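You operate a simulated robot arm through the tools that you are given. There is no shell and no other tool. Be economical: measure what you need, move in short steps, check, and stop when the job is done.

The job below is to be done with a simulated robot arm. You get a single attempt, and the scene is never put back.

## Task
Line out the train in berth 92 with the red pen, then stand it back, clicked off.
Fine: the berth is on the screen; the line crosses most of that row's blank strip in the register; no other ink in the book; other pens untouched.

The check looks at the end state, three seconds after you hand in, the way a careful person would. Anything else that was tipped, shoved, dropped, spilled or broken makes it a failure.

## Robot
A 6-joint arm with a two-finger parallel gripper, fixed in place. Base frame: the origin is at the foot of the arm, x ahead of it, y to its left, z up. Units: cm, rad, N and s.
With the tool pointing down near the work surface it reaches from about 42 to 86 cm from the base axis. Its first joint turns from -2.007 to 2.007 rad. Payload 4.2 kg.
The tool frame sits at the grasp point between the pads (the TCP): z along the fingers, y along the line on which they close. The tips reach 2.3 cm beyond it. The gripper opens to 9.4 cm. The fingers are 3.8 cm wide and 1 cm thick; the gripper's body (5.4 by 9.6 cm) begins 3.9 cm behind the TCP.
Orientation is that of the tool frame in the base frame, as a unit quaternion [w, x, y, z]. With the fingers straight down and closing along the base's y, the tool's x points along the base's -x, its y along +y and its z along -z.

## Interface
- The arm moves only by the tool servo_tool. Its argument "increments" is a list that holds one entry, the list of rows, each a list of 7 numbers: the shift along the tool's x, y, z in mm, then the turn, a rotation vector about the tool's x, y, z in rad, then the gripper command, from -1 (shut) to 1 (fully open), values between in proportion. In form: [[[dx, dy, dz, ax, ay, az, grip], ...]]. A call has 1 to 10 rows; each row shifts and turns the commanded pose from where the row before left it, along the tool's axes as they then stand. A row lasts 0.2 s, in which the tool goes at most 5 cm and 0.15 rad; a call with a longer step from one row to the next is refused whole, and so is a gripper value outside its range. Where a pose cannot be reached the arm comes as near as it can. A force on the tool above 40 N (or 10 N above the force at the start of the call, whichever is more), or a blocked arm, ends the call early, and 0.2 s more pass. The fingers move at their own pace (about 10.8 cm/s each) and stop on an object; they squeeze with about 31 N. The grip force told is the motor's: it shows also when the fingers shut on nothing. Time passes only in rows, and 0.2 s behind the last, so rows that do not move let the fingers close. It gives the time, the measured TCP pose, the force on the tool (base axes), the opening and the grip force at its end, in the units of the frame above (readings bear some noise).
- Cameras (640 x 400 px; columns grow to the right, rows downward): "scene" is fixed at [22.01, -50.22, 137.16]; the picture's right is [0.74, -0.68, 0.00], its down [-0.35, -0.38, -0.86] and it looks along [0.58, 0.63, -0.51] (base axes); focal length 312 px, centre (320, 200). "wrist" rides on the gripper at [8.6, 1.6, -7.5] in the tool frame; the picture's right is [-0.18, 0.98, 0.00], its down [-0.58, -0.11, -0.81] and it looks along [-0.79, -0.15, 0.59] (tool axes); focal length 243 px, centre (320, 200). There is no depth. A picture from a camera that has moved, and an enlarged one, comes with that camera's place and axes in the base frame and with its lens.
- grab_frame(camera): a new picture of that camera. It takes no simulated time.
- move_column(by): slides the trunk up (or, below 0, down) by that many cm; the arm rides with it, the base frame stays. It gives what a move gives, with no picture.
- enlarge(camera, box): a new picture of the part [left, top, right, bottom] of that camera's present view, enlarged. It takes no simulated time.
- hand_in(): hands the job in; it is judged then, once.

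Work in short steps. Places have to be worked out from the pictures, the camera data and where the tool is seen: move nearer, look again, correct. Check each grasp and each placing, and mend what went wrong. You have 120 turns and 84 pictures in all, those below and enlarged ones among them. Open the gripper and draw the arm clear of the work before you hand the job in, unless the task says otherwise; then end with one line.

The tools are called after "Emit:" as name(argument=value, ...) on one line, values as JSON. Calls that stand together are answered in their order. servo_tool: Moves the arm, as the interface text tells. Its arguments: {"type":"object","properties":{"increments":{"type":"array","items":{"type":"array","items":{"type":"array","items":{"type":"number"}}}}},"required":["increments"]} The other tools are called the same way: move_column (by) slides the trunk up or down; grab_frame (camera) takes a picture; enlarge (camera, box) takes an enlarged picture of a part of a camera's view; hand_in () hands the job in.

At the start:

```text
clock: 0.0
tool_pos: [49.61, 7.78, 121.03]
tcp_rot: [0.0, 0.0, 1.0, 0.0]
ft_force: [0.5, -1.1, -0.5]
width: 9.39
grip_force: 0.1
trunk travel left (down, up): [-75.0, 24.0]
```

scene: 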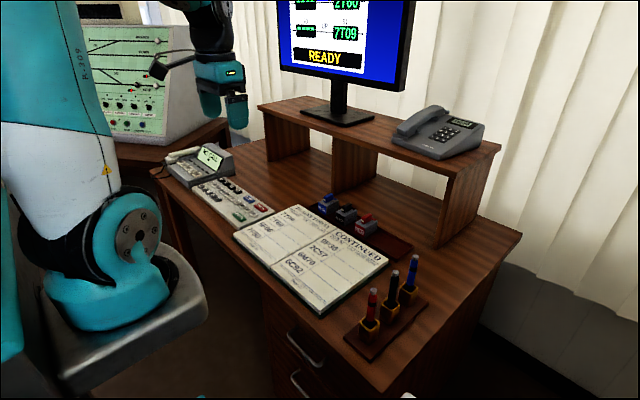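
wrist: 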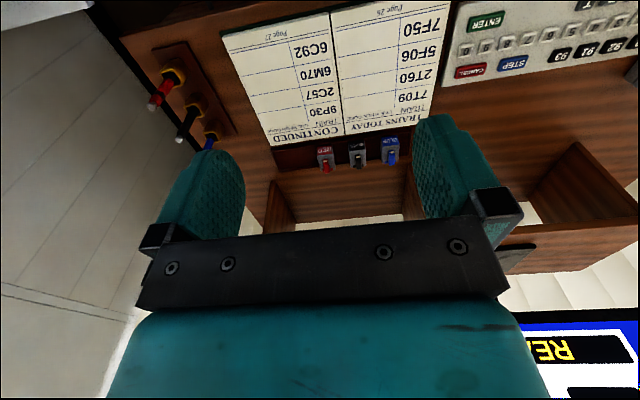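

I start by viewing the screen, the register and the pens enlarged.

Emit:
enlarge(camera="scene", box=[260, 0, 420, 100])

Emit:
enlarge(camera="scene", box=[220, 180, 440, 370])

Emit:
enlarge(camera="wrist", box=[120, 0, 460, 210])

```text
4.00 times, centred on (340, 50) of scene
camera zoom: at [22.01, -50.22, 137.16], right [0.74, -0.68, 0.0], down [-0.35, -0.38, -0.86], along [0.58, 0.63, -0.51], focal length 1249 px, centre (240, 800)
```

zoom: 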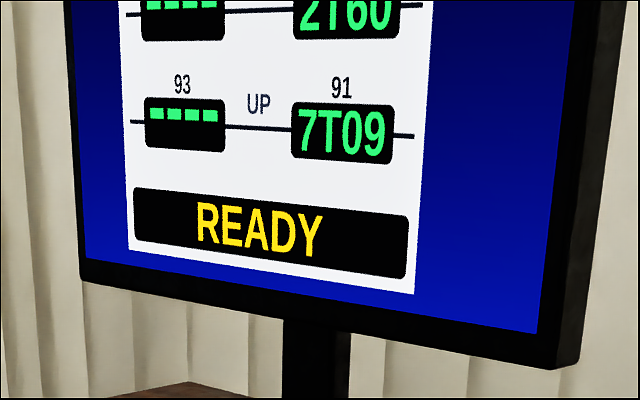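

```text
2.11 times, centred on (330, 275) of scene
camera zoom: at [22.01, -50.22, 137.16], right [0.74, -0.68, 0.0], down [-0.35, -0.38, -0.86], along [0.58, 0.63, -0.51], focal length 658 px, centre (299, 42)
```

zoom: 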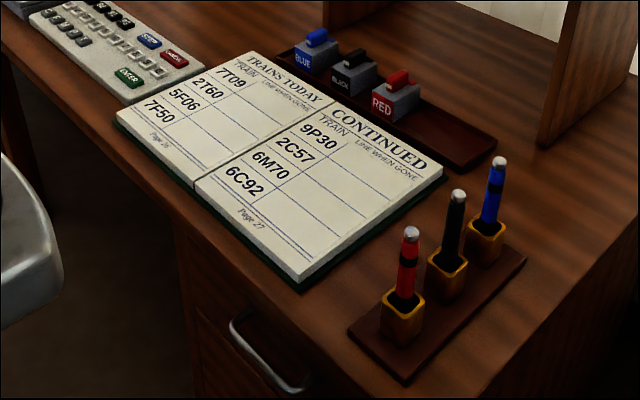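

```text
1.88 times, centred on (290, 105) of wrist
camera zoom: at [40.96, 9.26, 128.4], right [0.18, 0.98, 0.0], down [0.58, -0.11, 0.81], along [0.79, -0.15, -0.59], focal length 457 px, centre (376, 379)
```

zoom: 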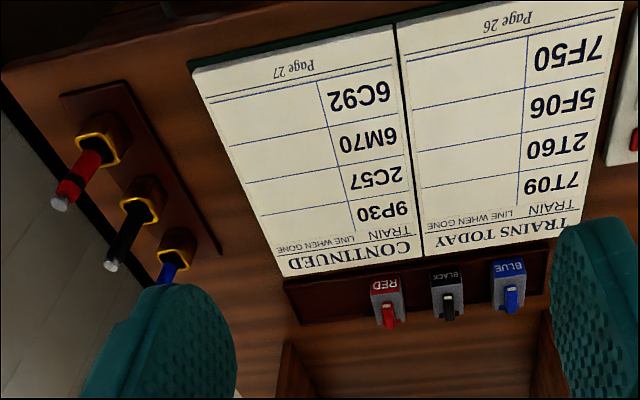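

The berth rows need a view of the whole screen, so I tilt the tool forward to point the wrist camera at it.

Emit:
servo_tool(increments=[[[0, 0, 0, 0, -0.15, 0, 1], [0, 0, 0, 0, -0.15, 0, 1], [0, 0, 0, 0, -0.15, 0, 1], [0, 0, 0, 0, -0.15, 0, 1], [0, 0, 0, 0, -0.15, 0, 1], [0, 0, 0, 0, -0.15, 0, 1]]])

Emit:
grab_frame(camera="wrist")

```text
clock: 1.4
tool_pos: [49.64, 7.85, 121.1]
tcp_rot: [0.436, -0.001, 0.9, 0.001]
ft_force: [0.2, -1.1, -0.6]
width: 9.39
grip_force: 0.1
trunk travel left (down, up): [-75.0, 24.0]
```

```text
78 pictures are left
camera wrist: at [38.4, 9.25, 118.79], right [0.11, 0.98, 0.15], down [-0.27, -0.11, 0.96], along [0.96, -0.15, 0.26], focal length 243 px, centre (320, 200)
```

wrist: 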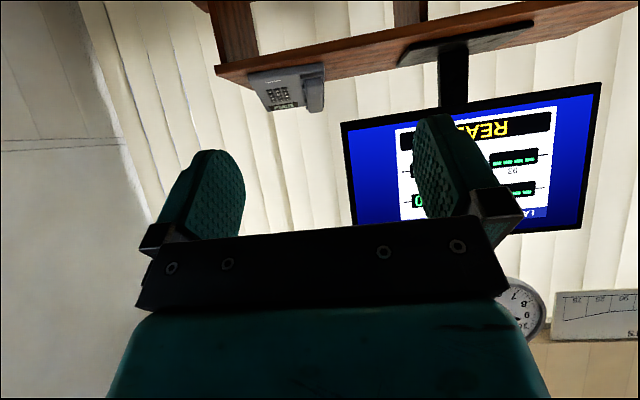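

One finger hides part of the screen; shutting the empty gripper should clear the view.

Emit:
servo_tool(increments=[[[0, 0, 0, 0, 0, 0, -1], [0, 0, 0, 0, 0, 0, -1], [0, 0, 0, 0, 0, 0, -1]]])

Emit:
enlarge(camera="wrist", box=[320, 70, 620, 258])

```text
clock: 2.2
tool_pos: [49.67, 7.76, 121.06]
tcp_rot: [0.435, 0.0, 0.901, 0.001]
ft_force: [-0.1, 0.3, -0.5]
width: 0.0
grip_force: 30.0
trunk travel left (down, up): [-75.0, 24.0]
```

```text
2.13 times, centred on (470, 164) of wrist
camera zoom: at [38.39, 9.27, 118.8], right [0.11, 0.98, 0.14], down [-0.27, -0.11, 0.96], along [0.96, -0.15, 0.25], focal length 516 px, centre (1, 277)
```

zoom: 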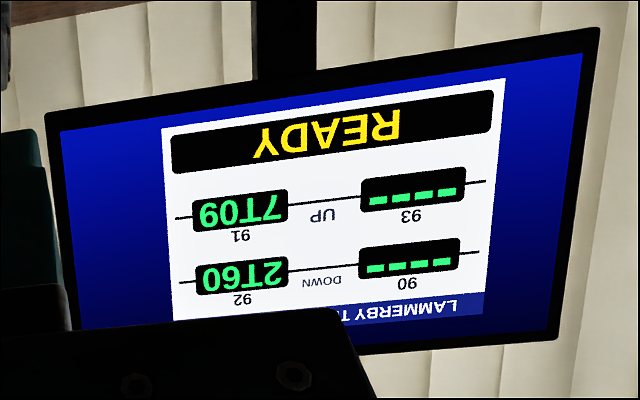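

Berth 92 holds 2T60, which is the second row on page 26 (left page). I now level the tool and go over to the red pen, which I estimate at x≈60.7, y≈-24.5 with its top at z≈89.

Emit:
servo_tool(increments=[[[0, 0, 0, 0, 0.15, 0, -1], [0, 0, 0, 0, 0.15, 0, -1], [0, 0, 0, 0, 0.15, 0, -1], [0, 0, 0, 0, 0.15, 0, -1], [0, 0, 0, 0, 0.15, 0, -1], [0, 0, 0, 0, 0.15, 0, -1]]])

Emit:
servo_tool(increments=[[[0, -40, 20, 0, 0, 0, -1], [0, -40, 20, 0, 0, 0, -1], [0, -40, 20, 0, 0, 0, -1], [0, -40, 20, 0, 0, 0, -1], [0, -40, 20, 0, 0, 0, -1], [0, -40, 20, 0, 0, 0, -1], [0, -40, 20, 0, 0, 0, -1], [0, -40, 20, 0, 0, 0, -1], [0, 0, 0, 0, 0, 0, -1]]])

Emit:
grab_frame(camera="wrist")

Emit:
grab_frame(camera="scene")

```text
clock: 3.6
tool_pos: [49.55, 7.72, 121.09]
tcp_rot: [-0.002, 0.0, 1.0, 0.0]
ft_force: [0.8, 0.5, -0.1]
width: 0.0
grip_force: 31.4
trunk travel left (down, up): [-75.0, 24.0]
```

```text
clock: 5.6
tool_pos: [49.57, -24.27, 104.91]
tcp_rot: [0.0, 0.0, 1.0, 0.0]
ft_force: [-1.0, 0.4, 0.1]
width: 0.0
grip_force: 31.1
trunk travel left (down, up): [-75.0, 24.0]
```

```text
76 pictures are left
camera wrist: at [40.9, -22.83, 112.21], right [0.18, 0.98, 0.0], down [0.58, -0.11, 0.81], along [0.79, -0.15, -0.59], focal length 243 px, centre (320, 200)
```

wrist: 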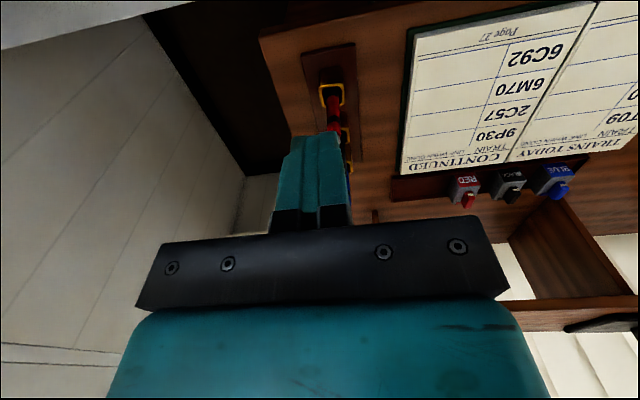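

```text
75 pictures are left
```

scene: 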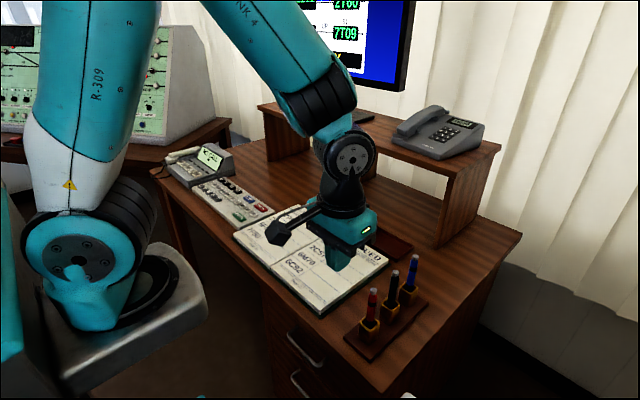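

The projection model fits well (fingertip predicted within a few pixels). I look at the pens enlarged for accurate shape.

Emit:
enlarge(camera="scene", box=[335, 245, 435, 365])

Emit:
enlarge(camera="wrist", box=[290, 40, 390, 200])

```text
3.33 times, centred on (385, 305) of scene
camera zoom: at [22.01, -50.22, 137.16], right [0.74, -0.68, 0.0], down [-0.35, -0.38, -0.86], along [0.58, 0.63, -0.51], focal length 1041 px, centre (103, -150)
```

zoom: 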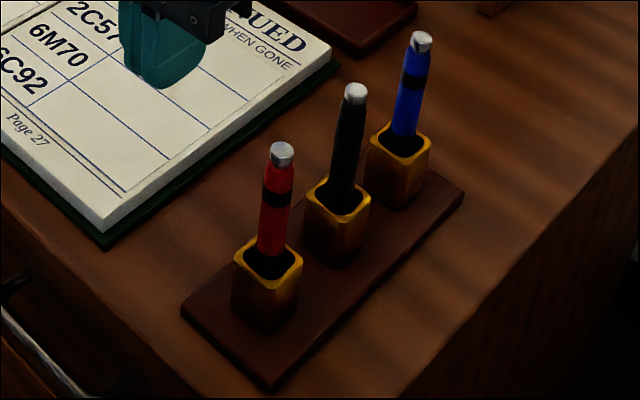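

```text
2.50 times, centred on (340, 120) of wrist
camera zoom: at [40.9, -22.83, 112.21], right [0.18, 0.98, 0.0], down [0.58, -0.11, 0.81], along [0.79, -0.15, -0.59], focal length 606 px, centre (270, 400)
```

zoom: 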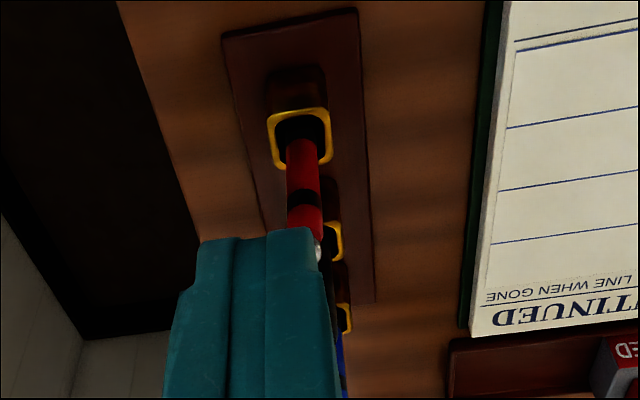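

Triangulation puts the red pen vertical at about (60.2, -24.8), with the cup rim at z≈79 and the silver button top at z≈89.3. I bring the closed fingertips above the button.

Emit:
servo_tool(increments=[[[-36, -2, 0, 0, 0, 0, -1], [-35, -2, 0, 0, 0, 0, -1], [-35, -1, 0, 0, 0, 0, -1], [0, 0, 40, 0, 0, 0, -1], [0, 0, 40, 0, 0, 0, -1], [0, 0, 15, 0, 0, 0, -1], [0, 0, 0, 0, 0, 0, -1]]])

Emit:
enlarge(camera="scene", box=[320, 200, 440, 320])

Emit:
enlarge(camera="wrist", box=[240, 40, 420, 180])

```text
clock: 7.2
tool_pos: [60.25, -24.75, 95.5]
tcp_rot: [0.0, 0.0, 1.0, 0.0]
ft_force: [-0.3, 0.0, 0.1]
width: 0.0
grip_force: 31.0
trunk travel left (down, up): [-75.0, 24.0]
```

```text
3.33 times, centred on (380, 260) of scene
camera zoom: at [22.01, -50.22, 137.16], right [0.74, -0.68, 0.0], down [-0.35, -0.38, -0.86], along [0.58, 0.63, -0.51], focal length 1041 px, centre (120, 0)
```

zoom: 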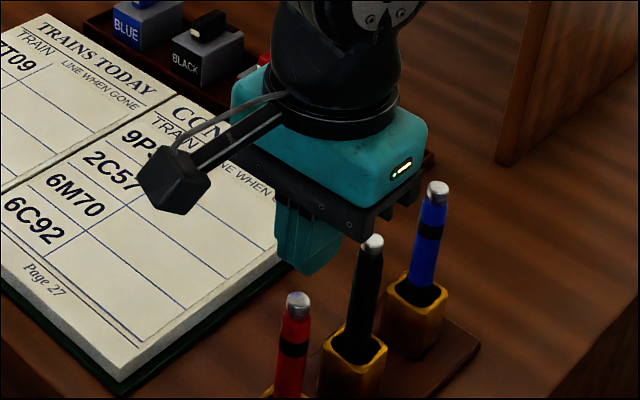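

```text
2.86 times, centred on (330, 110) of wrist
camera zoom: at [51.46, -23.19, 102.88], right [0.18, 0.98, 0.0], down [0.58, -0.11, 0.81], along [0.79, -0.15, -0.59], focal length 693 px, centre (291, 457)
```

zoom: 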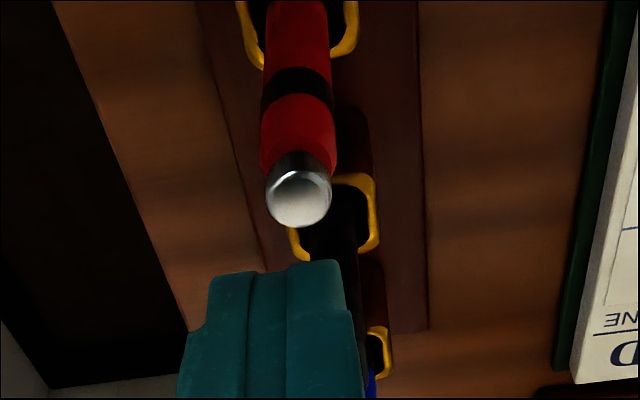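

Both views agree: button top at (60.3, -24.65, 89.3). I lower to just above it and then press in 1 mm steps.

Emit:
servo_tool(increments=[[[0, 1, 20, 0, 0, 0, -1], [0, 0, 14, 0, 0, 0, -1], [0, 0, 2, 0, 0, 0, -1], [0, 0, 1, 0, 0, 0, -1], [0, 0, 1, 0, 0, 0, -1], [0, 0, 1, 0, 0, 0, -1]]])

Emit:
enlarge(camera="scene", box=[320, 200, 440, 340])

```text
clock: 8.6
tool_pos: [60.28, -24.69, 91.63]
tcp_rot: [0.001, 0.001, 1.0, 0.0]
ft_force: [0.2, -0.4, 7.9]
width: 0.01
grip_force: 31.4
trunk travel left (down, up): [-75.0, 24.0]
```

```text
2.86 times, centred on (380, 270) of scene
camera zoom: at [22.01, -50.22, 137.16], right [0.74, -0.68, 0.0], down [-0.35, -0.38, -0.86], along [0.58, 0.63, -0.51], focal length 892 px, centre (149, 0)
```

zoom: 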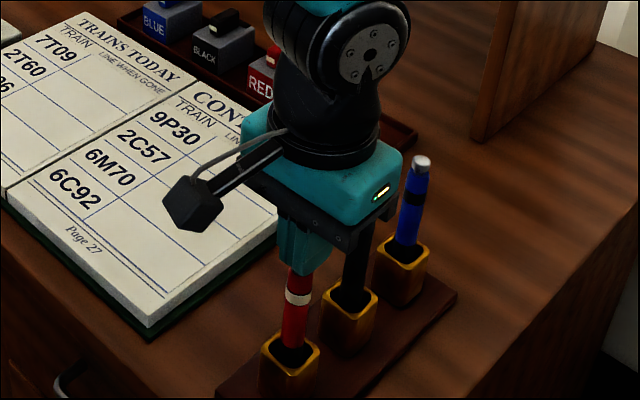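

Contact at 7.9 N, and the pen's band changed from black to white, which suggests it clicked on. I lift and check.

Emit:
servo_tool(increments=[[[0, 0, -20, 0, 0, 0, -1], [0, 0, -25, 0, 0, 0, -1], [0, 0, 0, 0, 0, 0, -1]]])

Emit:
enlarge(camera="wrist", box=[240, 40, 420, 180])

Emit:
enlarge(camera="scene", box=[320, 200, 440, 340])

```text
clock: 9.4
tool_pos: [60.36, -24.6, 96.11]
tcp_rot: [0.001, 0.0, 1.0, 0.0]
ft_force: [-0.7, -0.3, -0.9]
width: 0.0
grip_force: 31.0
trunk travel left (down, up): [-75.0, 24.0]
```

```text
2.86 times, centred on (330, 110) of wrist
camera zoom: at [51.57, -23.12, 103.45], right [0.18, 0.98, 0.0], down [0.58, -0.11, 0.81], along [0.79, -0.15, -0.59], focal length 693 px, centre (291, 457)
```

zoom: 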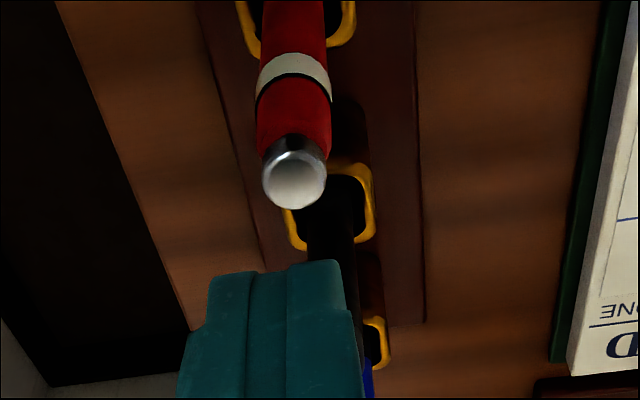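

```text
2.86 times, centred on (380, 270) of scene
camera zoom: at [22.01, -50.22, 137.16], right [0.74, -0.68, 0.0], down [-0.35, -0.38, -0.86], along [0.58, 0.63, -0.51], focal length 892 px, centre (149, 0)
```

zoom: 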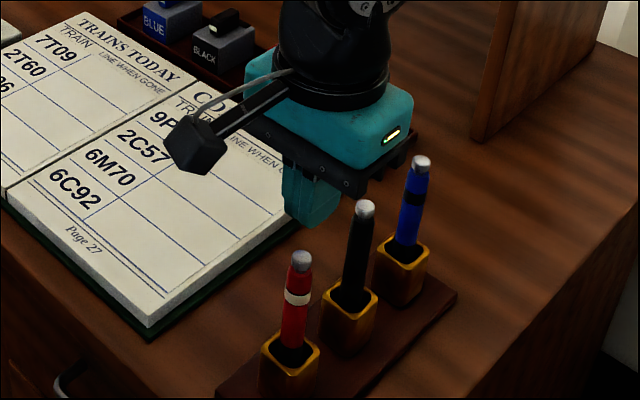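

The white band confirms it is clicked on. Now I open the gripper and go down around the pen (closing along y, clear of the black one), to TCP z≈86.2.

Emit:
servo_tool(increments=[[[0, 0, 0, 0, 0, 0, 0.0], [0, 0, 0, 0, 0, 0, 0.0], [0, 0, 0, 0, 0, 0, 0.0], [0, 0, 20, 0, 0, 0, 0.0], [0, 0, 20, 0, 0, 0, 0.0], [0, 0, 20, 0, 0, 0, 0.0], [0, 0, 20, 0, 0, 0, 0.0], [0, 0, 19, 0, 0, 0, 0.0], [0, 0, 0, 0, 0, 0, 0.0]]])

Emit:
enlarge(camera="wrist", box=[220, 40, 420, 240])

Emit:
enlarge(camera="scene", box=[320, 220, 440, 360])

```text
clock: 11.4
tool_pos: [60.26, -24.54, 86.25]
tcp_rot: [0.0, 0.0, 1.0, 0.0]
ft_force: [0.0, 0.6, -0.3]
width: 4.72
grip_force: 0.1
trunk travel left (down, up): [-75.0, 24.0]
```

```text
2.00 times, centred on (320, 140) of wrist
camera zoom: at [51.57, -23.11, 93.59], right [0.18, 0.98, 0.0], down [0.58, -0.11, 0.81], along [0.79, -0.15, -0.59], focal length 485 px, centre (320, 320)
```

zoom: 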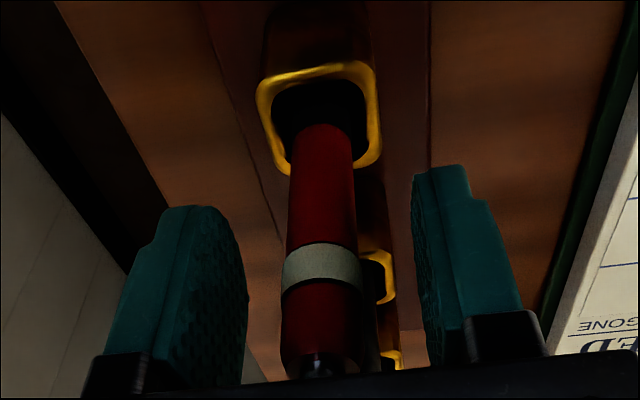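

```text
2.86 times, centred on (380, 290) of scene
camera zoom: at [22.01, -50.22, 137.16], right [0.74, -0.68, 0.0], down [-0.35, -0.38, -0.86], along [0.58, 0.63, -0.51], focal length 892 px, centre (149, -57)
```

zoom: 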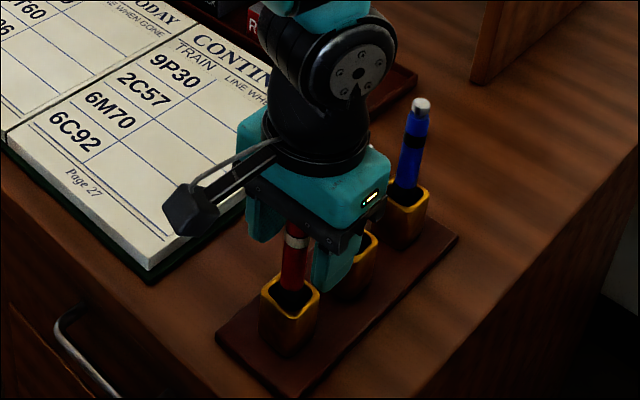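

The pen stands between the pads, slightly toward one. I close on it.

Emit:
servo_tool(increments=[[[0, -1, 0, 0, 0, 0, -1], [0, 0, 0, 0, 0, 0, -1], [0, 0, 0, 0, 0, 0, -1], [0, 0, 0, 0, 0, 0, -1]]])

Emit:
enlarge(camera="wrist", box=[220, 40, 420, 240])

```text
clock: 12.4
tool_pos: [60.24, -24.75, 86.24]
tcp_rot: [0.0, -0.001, 1.0, 0.0]
ft_force: [0.4, 1.4, 1.3]
width: 1.63
grip_force: 31.3
trunk travel left (down, up): [-75.0, 24.0]
```

```text
2.00 times, centred on (320, 140) of wrist
camera zoom: at [51.56, -23.22, 93.56], right [0.18, 0.98, 0.0], down [0.58, -0.11, 0.81], along [0.79, -0.15, -0.59], focal length 485 px, centre (320, 320)
```

zoom: 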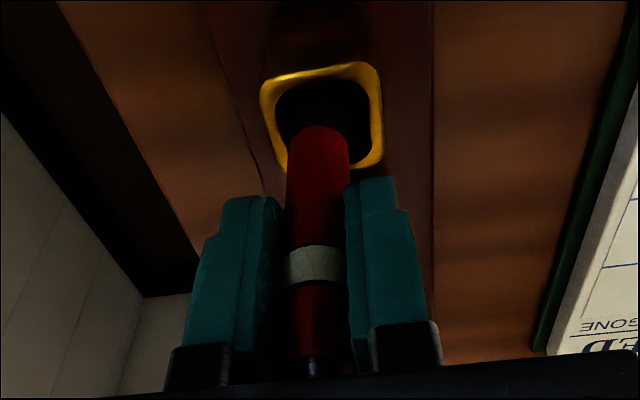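

Held at 1.63 cm width. I lift it straight up 12 cm and look at the pen and tip.

Emit:
servo_tool(increments=[[[0, 0, -15, 0, 0, 0, -1], [0, 0, -25, 0, 0, 0, -1], [0, 0, -25, 0, 0, 0, -1], [0, 0, -25, 0, 0, 0, -1], [0, 0, -25, 0, 0, 0, -1], [0, 0, -25, 0, 0, 0, -1], [0, 0, 0, 0, 0, 0, -1]]])

Emit:
enlarge(camera="wrist", box=[220, 0, 420, 200])

Emit:
enlarge(camera="scene", box=[320, 160, 440, 360])

```text
clock: 14.0
tool_pos: [60.36, -24.79, 100.24]
tcp_rot: [0.0, 0.0, 1.0, -0.001]
ft_force: [0.4, -0.3, -0.7]
width: 1.63
grip_force: 31.2
trunk travel left (down, up): [-75.0, 24.0]
```

```text
2.00 times, centred on (320, 100) of wrist
camera zoom: at [51.65, -23.26, 107.56], right [0.18, 0.98, 0.0], down [0.58, -0.11, 0.81], along [0.79, -0.15, -0.59], focal length 485 px, centre (320, 400)
```

zoom: 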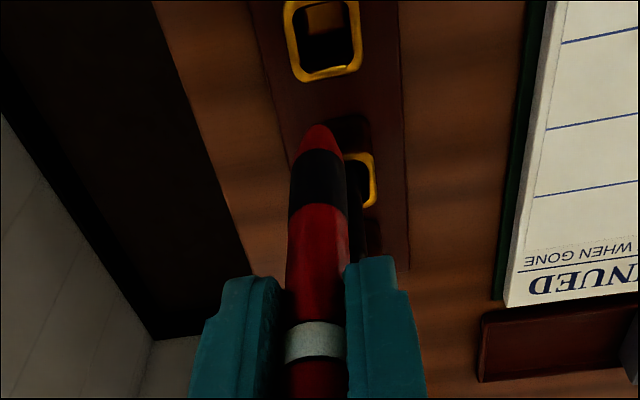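

```text
2.00 times, centred on (380, 260) of scene
camera zoom: at [22.01, -50.22, 137.16], right [0.74, -0.68, 0.0], down [-0.35, -0.38, -0.86], along [0.58, 0.63, -0.51], focal length 625 px, centre (200, 80)
```

zoom: 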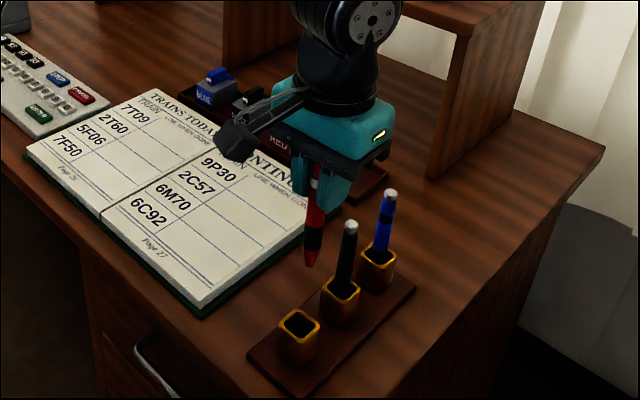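

The pen is free, with no visible slip. I measure its tip more precisely at higher magnification.

Emit:
enlarge(camera="scene", box=[355, 230, 405, 300])

Emit:
enlarge(camera="wrist", box=[290, 0, 360, 110])

```text
5.71 times, centred on (380, 265) of scene
camera zoom: at [22.01, -50.22, 137.16], right [0.74, -0.68, 0.0], down [-0.35, -0.38, -0.86], along [0.58, 0.63, -0.51], focal length 1785 px, centre (-23, -171)
```

zoom: 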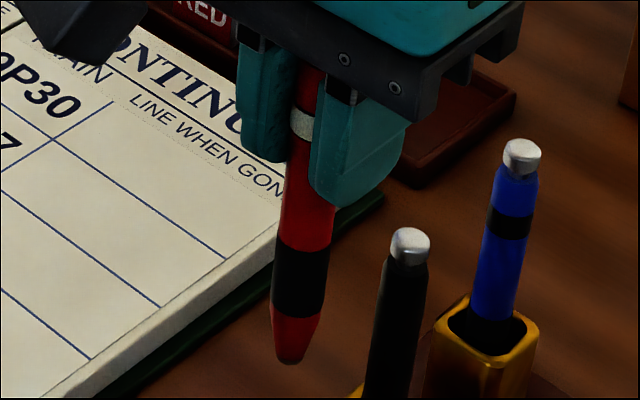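

```text
3.64 times, centred on (325, 55) of wrist
camera zoom: at [51.65, -23.26, 107.56], right [0.18, 0.98, 0.0], down [0.58, -0.11, 0.81], along [0.79, -0.15, -0.59], focal length 882 px, centre (302, 727)
```

zoom: 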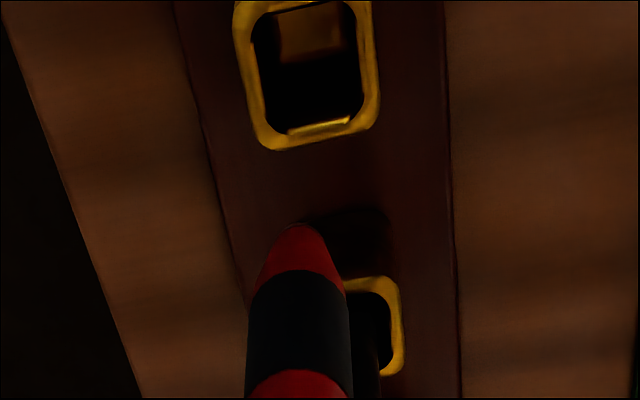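

Tip estimate: 11–12 cm below the TCP, directly beneath it. I carry the pen high (y first, then x) to above the left page around (69, 14) for a look at the 2T60 row.

Emit:
servo_tool(increments=[[[0, 45, 0, 0, 0, 0, -1], [0, 45, 0, 0, 0, 0, -1], [0, 45, 0, 0, 0, 0, -1], [0, 45, 0, 0, 0, 0, -1], [-10, 45, 0, 0, 0, 0, -1], [-20, 45, 0, 0, 0, 0, -1], [-30, 35, 0, 0, 0, 0, -1], [-26, 40, 0, 0, 0, 0, -1], [0, 43, 0, 0, 0, 0, -1], [0, 0, 0, 0, 0, 0, -1]]])

Emit:
grab_frame(camera="wrist")

Emit:
enlarge(camera="scene", box=[220, 160, 380, 270])

```text
clock: 16.2
tool_pos: [68.96, 14.13, 100.4]
tcp_rot: [0.001, 0.0, 1.0, -0.001]
ft_force: [-0.9, 0.3, -0.2]
width: 1.61
grip_force: 31.2
trunk travel left (down, up): [-75.0, 24.0]
```

```text
60 pictures are left
camera wrist: at [60.23, 15.66, 107.62], right [0.18, 0.98, 0.0], down [0.58, -0.11, 0.81], along [0.79, -0.15, -0.59], focal length 243 px, centre (320, 200)
```

wrist: 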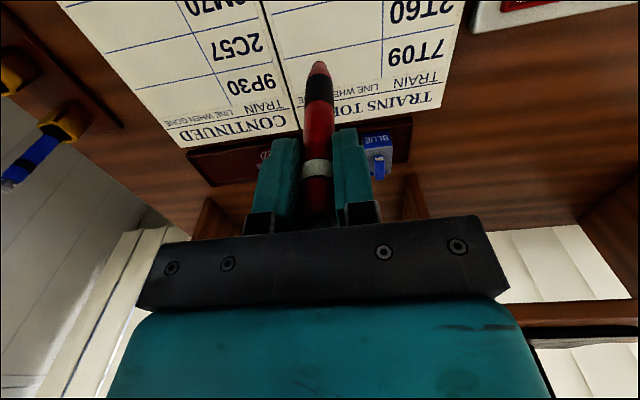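

```text
3.64 times, centred on (300, 215) of scene
camera zoom: at [22.01, -50.22, 137.16], right [0.74, -0.68, 0.0], down [-0.35, -0.38, -0.86], along [0.58, 0.63, -0.51], focal length 1136 px, centre (393, 146)
```

zoom: 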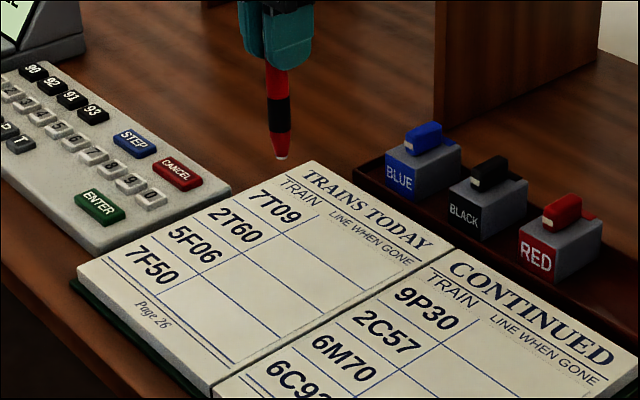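

The nib is visible and out. I enlarge the 2T60 strip in both views to locate its edges.

Emit:
enlarge(camera="scene", box=[255, 200, 345, 256])

Emit:
enlarge(camera="wrist", box=[260, 0, 460, 125])

```text
7.11 times, centred on (300, 228) of scene
camera zoom: at [22.01, -50.22, 137.16], right [0.74, -0.68, 0.0], down [-0.35, -0.38, -0.86], along [0.58, 0.63, -0.51], focal length 2221 px, centre (462, 1)
```

zoom: 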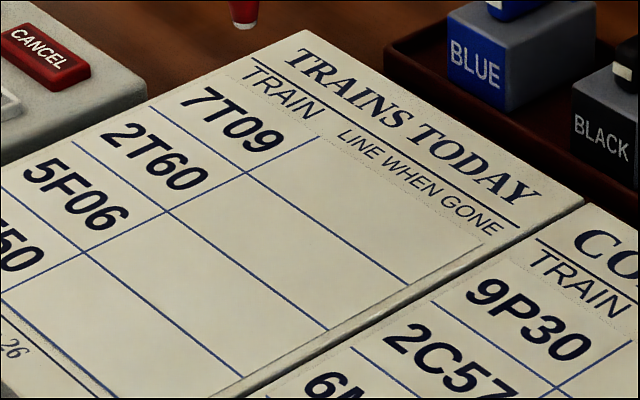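

```text
3.20 times, centred on (360, 62) of wrist
camera zoom: at [60.23, 15.66, 107.62], right [0.18, 0.98, 0.0], down [0.58, -0.11, 0.81], along [0.79, -0.15, -0.59], focal length 776 px, centre (192, 640)
```

zoom: 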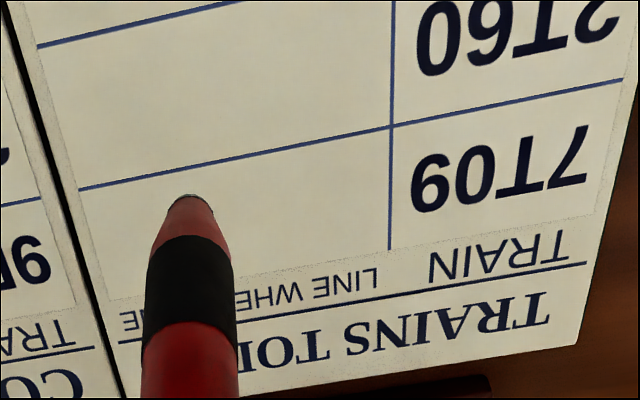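

Strip geometry: row 2 spans x≈68.2–72.7 and y≈8.6 (spine side) to 20.2 (column line), with the page at z≈76.5. I move above the line's start at (70.45, 19.2) and go down to TCP z≈91.5, with the nib still about 3 cm above the page.

Emit:
servo_tool(increments=[[[-15, 25, 0, 0, 0, 0, -1], [0, 26, 0, 0, 0, 0, -1], [0, 0, 30, 0, 0, 0, -1], [0, 0, 30, 0, 0, 0, -1], [0, 0, 29, 0, 0, 0, -1], [0, 0, 0, 0, 0, 0, -1]]])

Emit:
enlarge(camera="scene", box=[235, 180, 345, 256])

Emit:
enlarge(camera="wrist", box=[220, 0, 420, 125])

```text
clock: 17.6
tool_pos: [70.39, 19.23, 91.38]
tcp_rot: [0.0, 0.001, 1.0, -0.001]
ft_force: [-0.2, -0.5, -0.5]
width: 1.61
grip_force: 30.9
trunk travel left (down, up): [-75.0, 24.0]
```

```text
5.26 times, centred on (290, 218) of scene
camera zoom: at [22.01, -50.22, 137.16], right [0.74, -0.68, 0.0], down [-0.35, -0.38, -0.86], along [0.58, 0.63, -0.51], focal length 1644 px, centre (478, 105)
```

zoom: 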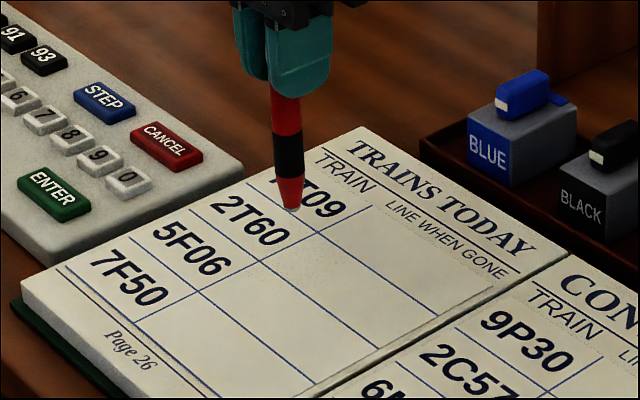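

```text
3.20 times, centred on (320, 62) of wrist
camera zoom: at [61.68, 20.76, 98.64], right [0.18, 0.98, 0.0], down [0.58, -0.11, 0.81], along [0.79, -0.15, -0.59], focal length 776 px, centre (320, 640)
```

zoom: 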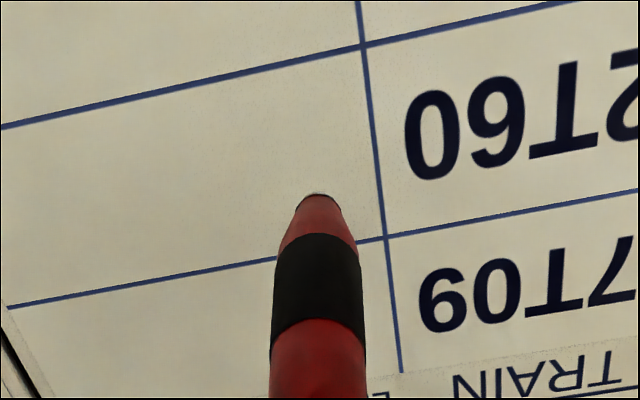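

The nib is about 3.3 cm over the strip and 1.2 cm inside the column line. I shift +0.5 cm in y and +0.2 cm in x, and lower to about 1 cm above the page.

Emit:
servo_tool(increments=[[[-2, 5, 8, 0, 0, 0, -1], [0, 0, 8, 0, 0, 0, -1], [0, 0, 7, 0, 0, 0, -1], [0, 0, 0, 0, 0, 0, -1]]])

Emit:
enlarge(camera="scene", box=[265, 200, 315, 235])

Emit:
enlarge(camera="wrist", box=[260, 0, 380, 125])

```text
clock: 18.6
tool_pos: [70.57, 19.74, 88.96]
tcp_rot: [0.0, -0.001, 1.0, 0.001]
ft_force: [0.1, 0.4, -0.2]
width: 1.62
grip_force: 30.7
trunk travel left (down, up): [-75.0, 24.0]
```

```text
11.43 times, centred on (290, 218) of scene
camera zoom: at [22.01, -50.22, 137.16], right [0.74, -0.68, 0.0], down [-0.35, -0.38, -0.86], along [0.58, 0.63, -0.51], focal length 3570 px, centre (663, 0)
```

zoom: 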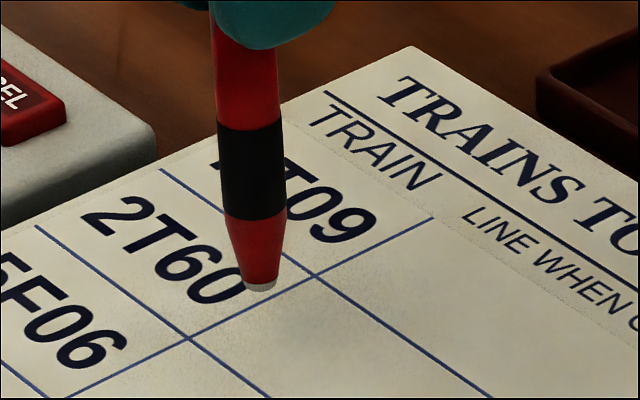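

```text
3.20 times, centred on (320, 62) of wrist
camera zoom: at [61.86, 21.22, 96.34], right [0.18, 0.98, 0.0], down [0.58, -0.11, 0.81], along [0.79, -0.15, -0.59], focal length 776 px, centre (320, 640)
```

zoom: 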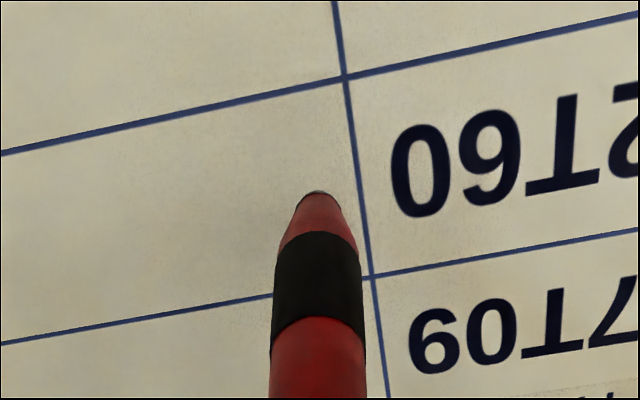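

The nib hovers about 1.1 cm over the strip, 0.6 cm inside the column line. I go down 8 mm and then in 1 mm steps, watching the force.

Emit:
servo_tool(increments=[[[0, 0, 5, 0, 0, 0, -1], [0, 0, 3, 0, 0, 0, -1], [0, 0, 1, 0, 0, 0, -1], [0, 0, 0, 0, 0, 0, -1]]])

Emit:
enlarge(camera="scene", box=[265, 200, 315, 235])

```text
clock: 19.6
tool_pos: [70.54, 19.7, 88.11]
tcp_rot: [-0.001, 0.001, 1.0, 0.0]
ft_force: [-0.3, -0.4, -1.1]
width: 1.58
grip_force: 31.1
trunk travel left (down, up): [-75.0, 24.0]
```

```text
11.43 times, centred on (290, 218) of scene
camera zoom: at [22.01, -50.22, 137.16], right [0.74, -0.68, 0.0], down [-0.35, -0.38, -0.86], along [0.58, 0.63, -0.51], focal length 3570 px, centre (663, 0)
```

zoom: 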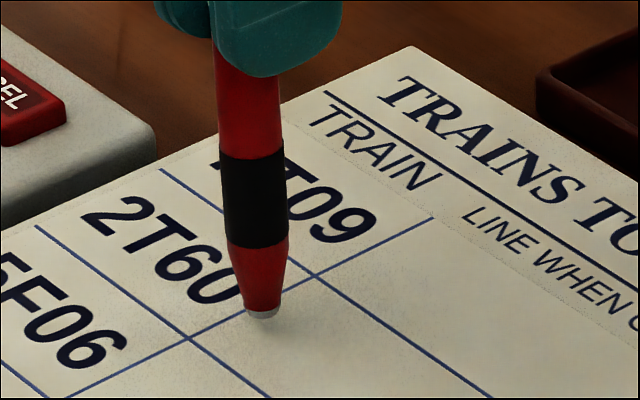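

The nib is a few millimetres off the page with no force yet. I go on in 1 mm steps.

Emit:
servo_tool(increments=[[[0, 0, 1, 0, 0, 0, -1], [0, 0, 1, 0, 0, 0, -1], [0, 0, 0, 0, 0, 0, -1]]])

Emit:
enlarge(camera="scene", box=[265, 200, 315, 235])

```text
clock: 20.4
tool_pos: [70.56, 19.61, 87.97]
tcp_rot: [0.0, 0.0, 1.0, 0.0]
ft_force: [0.1, -0.9, -1.1]
width: 1.64
grip_force: 31.1
trunk travel left (down, up): [-75.0, 24.0]
```

```text
11.43 times, centred on (290, 218) of scene
camera zoom: at [22.01, -50.22, 137.16], right [0.74, -0.68, 0.0], down [-0.35, -0.38, -0.86], along [0.58, 0.63, -0.51], focal length 3570 px, centre (663, 0)
```

zoom: 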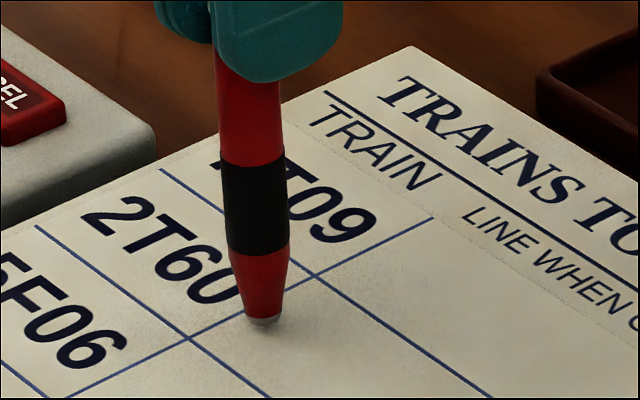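

Still no contact force. I continue down 2 mm.

Emit:
servo_tool(increments=[[[0, 0, 1, 0, 0, 0, -1], [0, 0, 1, 0, 0, 0, -1], [0, 0, 0, 0, 0, 0, -1]]])

Emit:
enlarge(camera="scene", box=[265, 200, 315, 235])

```text
clock: 21.2
tool_pos: [70.61, 19.78, 87.8]
tcp_rot: [0.0, 0.001, 1.0, 0.001]
ft_force: [-0.1, 0.1, 0.6]
width: 1.62
grip_force: 30.9
trunk travel left (down, up): [-75.0, 24.0]
```

```text
11.43 times, centred on (290, 218) of scene
camera zoom: at [22.01, -50.22, 137.16], right [0.74, -0.68, 0.0], down [-0.35, -0.38, -0.86], along [0.58, 0.63, -0.51], focal length 3570 px, centre (663, 0)
```

zoom: 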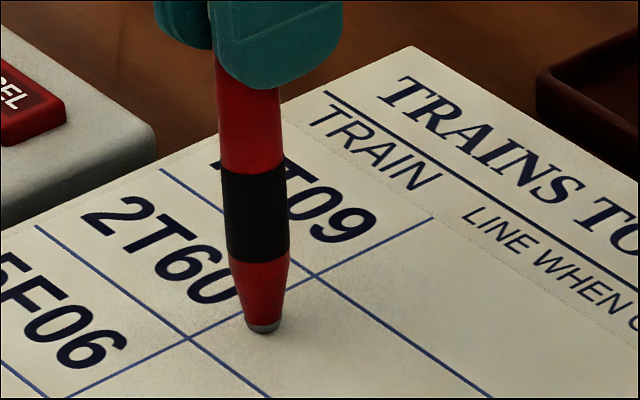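

The nib looks right at the paper. I lower 1 mm more and check the force.

Emit:
servo_tool(increments=[[[0, 0, 0.7, 0, 0, 0, -1], [0, 0, 0.7, 0, 0, 0, -1], [0, 0, 0, 0, 0, 0, -1]]])

Emit:
enlarge(camera="wrist", box=[280, 20, 360, 100])

```text
clock: 22.0
tool_pos: [70.66, 19.69, 87.73]
tcp_rot: [0.002, -0.001, 1.0, 0.001]
ft_force: [-0.9, 0.2, 9.1]
width: 1.62
grip_force: 30.9
trunk travel left (down, up): [-75.0, 24.0]
```

```text
5.00 times, centred on (320, 60) of wrist
camera zoom: at [61.89, 21.19, 95.02], right [0.18, 0.98, 0.0], down [0.58, -0.11, 0.81], along [0.79, -0.15, -0.59], focal length 1213 px, centre (320, 900)
```

zoom: 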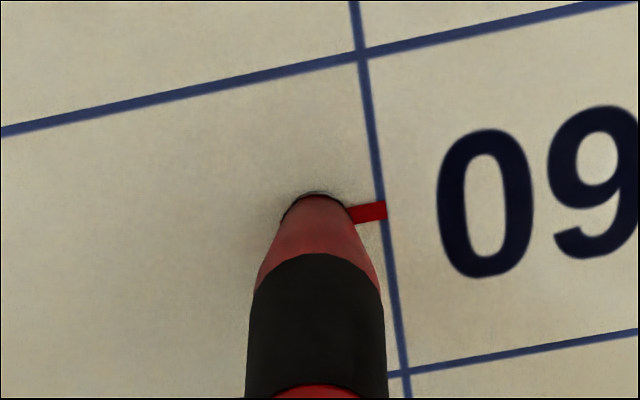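

Contact at 9 N and ink appears. I ease 0.4 mm and draw along -y toward the spine, stopping at about y=14.5 to check.

Emit:
servo_tool(increments=[[[0, -4, -0.4, 0, 0, 0, -1], [0, -6, 0, 0, 0, 0, -1], [0, -7, 0, 0, 0, 0, -1], [0, -7, 0, 0, 0, 0, -1], [0, -7, 0, 0, 0, 0, -1], [0, -7, 0, 0, 0, 0, -1], [0, -7, 0, 0, 0, 0, -1], [0, -7, 0, 0, 0, 0, -1], [0, 0, 0, 0, 0, 0, -1]]])

Emit:
enlarge(camera="wrist", box=[220, 0, 420, 125])

Emit:
enlarge(camera="scene", box=[265, 190, 345, 246])

```text
clock: 24.0
tool_pos: [70.53, 14.41, 87.69]
tcp_rot: [0.0, 0.0, 1.0, 0.0]
ft_force: [0.5, 1.8, 5.9]
width: 1.63
grip_force: 30.9
trunk travel left (down, up): [-75.0, 24.0]
```

```text
3.20 times, centred on (320, 62) of wrist
camera zoom: at [61.85, 15.96, 94.98], right [0.18, 0.98, 0.0], down [0.58, -0.11, 0.81], along [0.79, -0.15, -0.59], focal length 776 px, centre (320, 640)
```

zoom: 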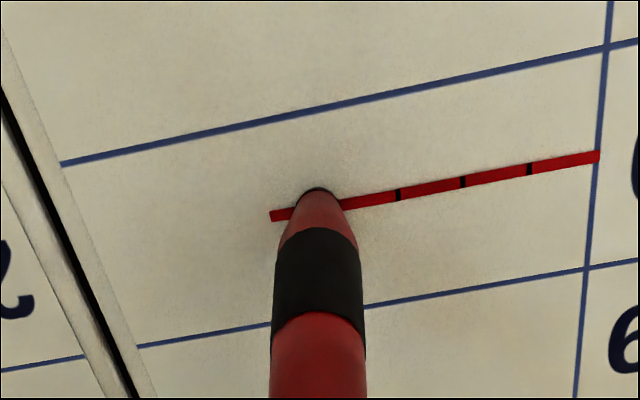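

```text
7.14 times, centred on (305, 218) of scene
camera zoom: at [22.01, -50.22, 137.16], right [0.74, -0.68, 0.0], down [-0.35, -0.38, -0.86], along [0.58, 0.63, -0.51], focal length 2231 px, centre (427, 71)
```

zoom: 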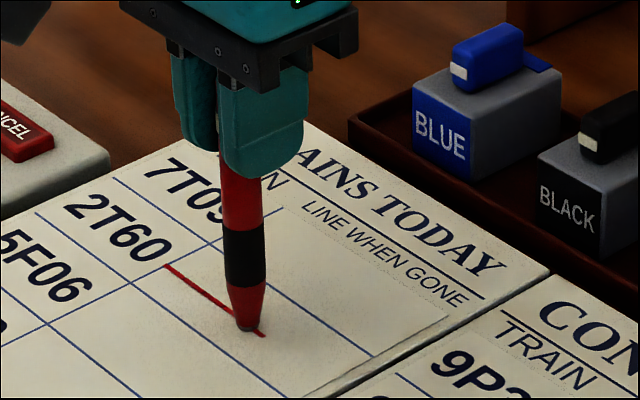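

The line is clean and centred. It fills in segments of about 1.4 cm, so ending at y≈11.3 covers over 90% of the strip without reaching the spine.

Emit:
servo_tool(increments=[[[0, -6, 0, 0, 0, 0, -1], [0, -7, 0, 0, 0, 0, -1], [0, -7, 0, 0, 0, 0, -1], [0, -6, 0, 0, 0, 0, -1], [0, -4, 0, 0, 0, 0, -1], [0, 0, 0, 0, 0, 0, -1]]])

Emit:
enlarge(camera="wrist", box=[220, 0, 420, 125])

```text
clock: 25.4
tool_pos: [70.55, 11.43, 87.73]
tcp_rot: [0.0, -0.001, 1.0, 0.0]
ft_force: [0.5, 0.6, 0.0]
width: 1.61
grip_force: 30.7
trunk travel left (down, up): [-75.0, 24.0]
```

```text
3.20 times, centred on (320, 62) of wrist
camera zoom: at [61.87, 12.89, 94.98], right [0.18, 0.98, 0.0], down [0.58, -0.11, 0.81], along [0.79, -0.15, -0.59], focal length 776 px, centre (320, 640)
```

zoom: 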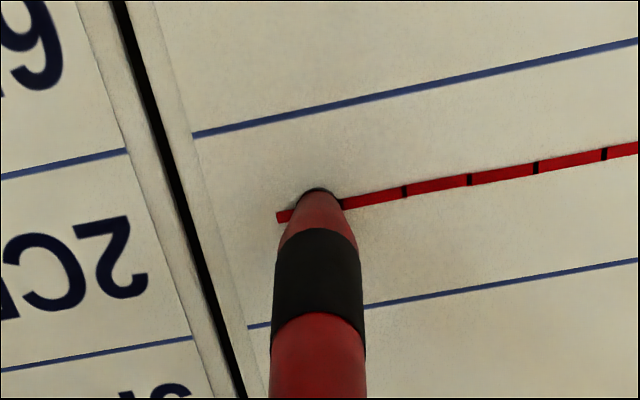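

The line covers all but the last centimetre of the strip, which is most of it. I lift straight up and check.

Emit:
servo_tool(increments=[[[0, 0, -20, 0, 0, 0, -1], [0, 0, -40, 0, 0, 0, -1], [0, 0, -40, 0, 0, 0, -1], [0, 0, -23, 0, 0, 0, -1], [0, 0, 0, 0, 0, 0, -1]]])

Emit:
enlarge(camera="scene", box=[230, 180, 400, 320])

Emit:
enlarge(camera="wrist", box=[220, 0, 420, 200])

```text
clock: 26.6
tool_pos: [70.77, 11.41, 100.11]
tcp_rot: [0.0, 0.0, 1.0, 0.0]
ft_force: [0.0, -1.0, 0.7]
width: 1.62
grip_force: 30.9
trunk travel left (down, up): [-75.0, 24.0]
```

```text
2.86 times, centred on (315, 250) of scene
camera zoom: at [22.01, -50.22, 137.16], right [0.74, -0.68, 0.0], down [-0.35, -0.38, -0.86], along [0.58, 0.63, -0.51], focal length 892 px, centre (334, 57)
```

zoom: 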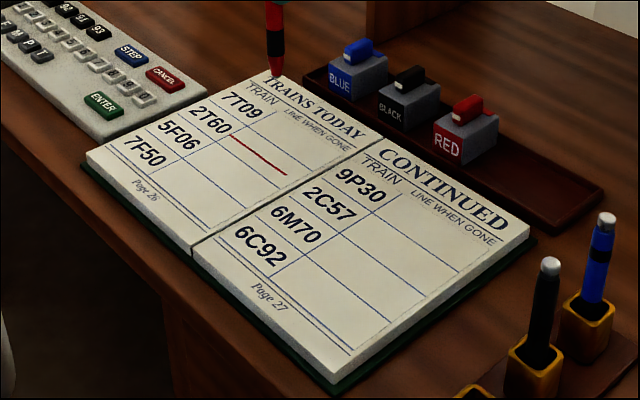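

```text
2.00 times, centred on (320, 100) of wrist
camera zoom: at [61.9, 12.9, 107.36], right [0.18, 0.98, 0.0], down [0.58, -0.11, 0.81], along [0.79, -0.15, -0.59], focal length 485 px, centre (320, 400)
```

zoom: 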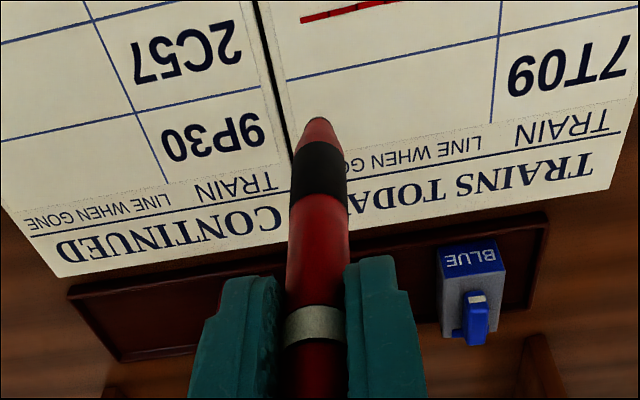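

I check the drawn line's coverage up close.

Emit:
enlarge(camera="scene", box=[265, 205, 345, 255])

```text
8.00 times, centred on (305, 230) of scene
camera zoom: at [22.01, -50.22, 137.16], right [0.74, -0.68, 0.0], down [-0.35, -0.38, -0.86], along [0.58, 0.63, -0.51], focal length 2499 px, centre (440, -40)
```

zoom: 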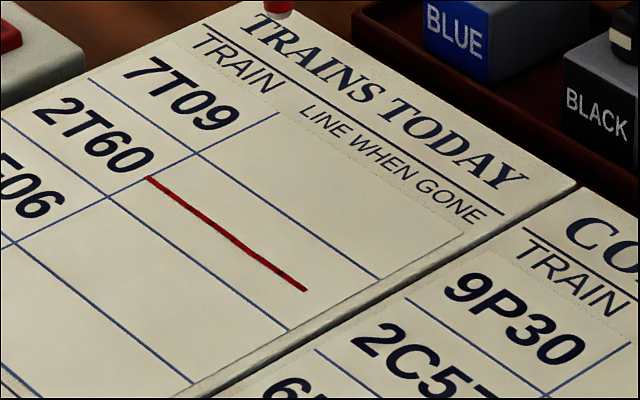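

The line covers about 88% of the strip, with no other ink. I carry the pen back: x first, then y, keeping clear of the black pen, to above its cup.

Emit:
servo_tool(increments=[[[40, 0, -10, 0, 0, 0, -1], [40, -10, 0, 0, 0, 0, -1], [24, -35, 0, 0, 0, 0, -1], [0, -45, 0, 0, 0, 0, -1], [0, -45, 0, 0, 0, 0, -1], [0, -45, 0, 0, 0, 0, -1], [0, -45, 0, 0, 0, 0, -1], [0, -45, 0, 0, 0, 0, -1], [0, -45, 0, 0, 0, 0, -1], [0, -46, 0, 0, 0, 0, -1]]])

Emit:
enlarge(camera="wrist", box=[220, 0, 420, 200])

Emit:
enlarge(camera="scene", box=[320, 220, 440, 360])

```text
clock: 28.8
tool_pos: [60.03, -24.69, 101.16]
tcp_rot: [0.0, 0.0, 1.0, 0.0]
ft_force: [0.3, 0.5, 0.0]
width: 1.61
grip_force: 30.6
trunk travel left (down, up): [-75.0, 24.0]
```

```text
2.00 times, centred on (320, 100) of wrist
camera zoom: at [51.36, -23.21, 108.43], right [0.18, 0.98, 0.0], down [0.58, -0.11, 0.81], along [0.79, -0.15, -0.59], focal length 485 px, centre (320, 400)
```

zoom: 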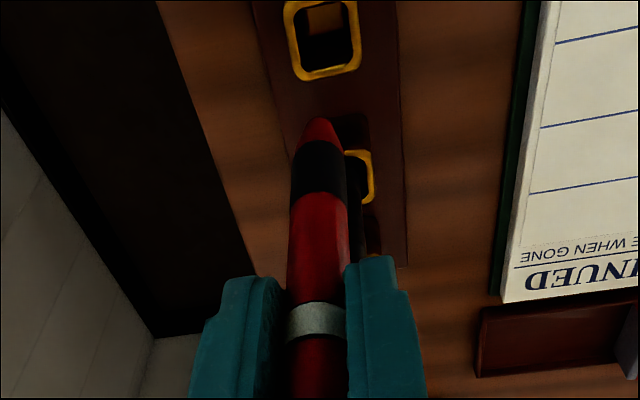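

```text
2.86 times, centred on (380, 290) of scene
camera zoom: at [22.01, -50.22, 137.16], right [0.74, -0.68, 0.0], down [-0.35, -0.38, -0.86], along [0.58, 0.63, -0.51], focal length 892 px, centre (149, -57)
```

zoom: 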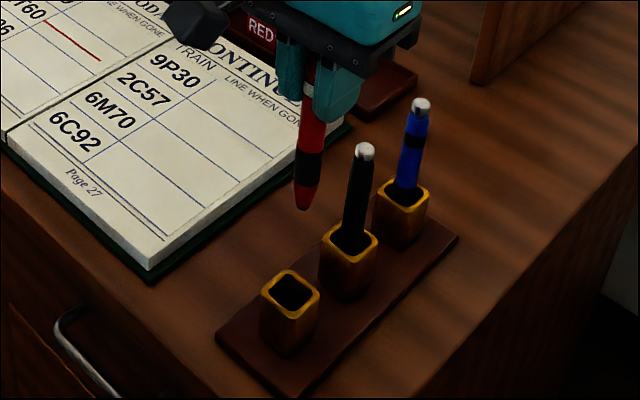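

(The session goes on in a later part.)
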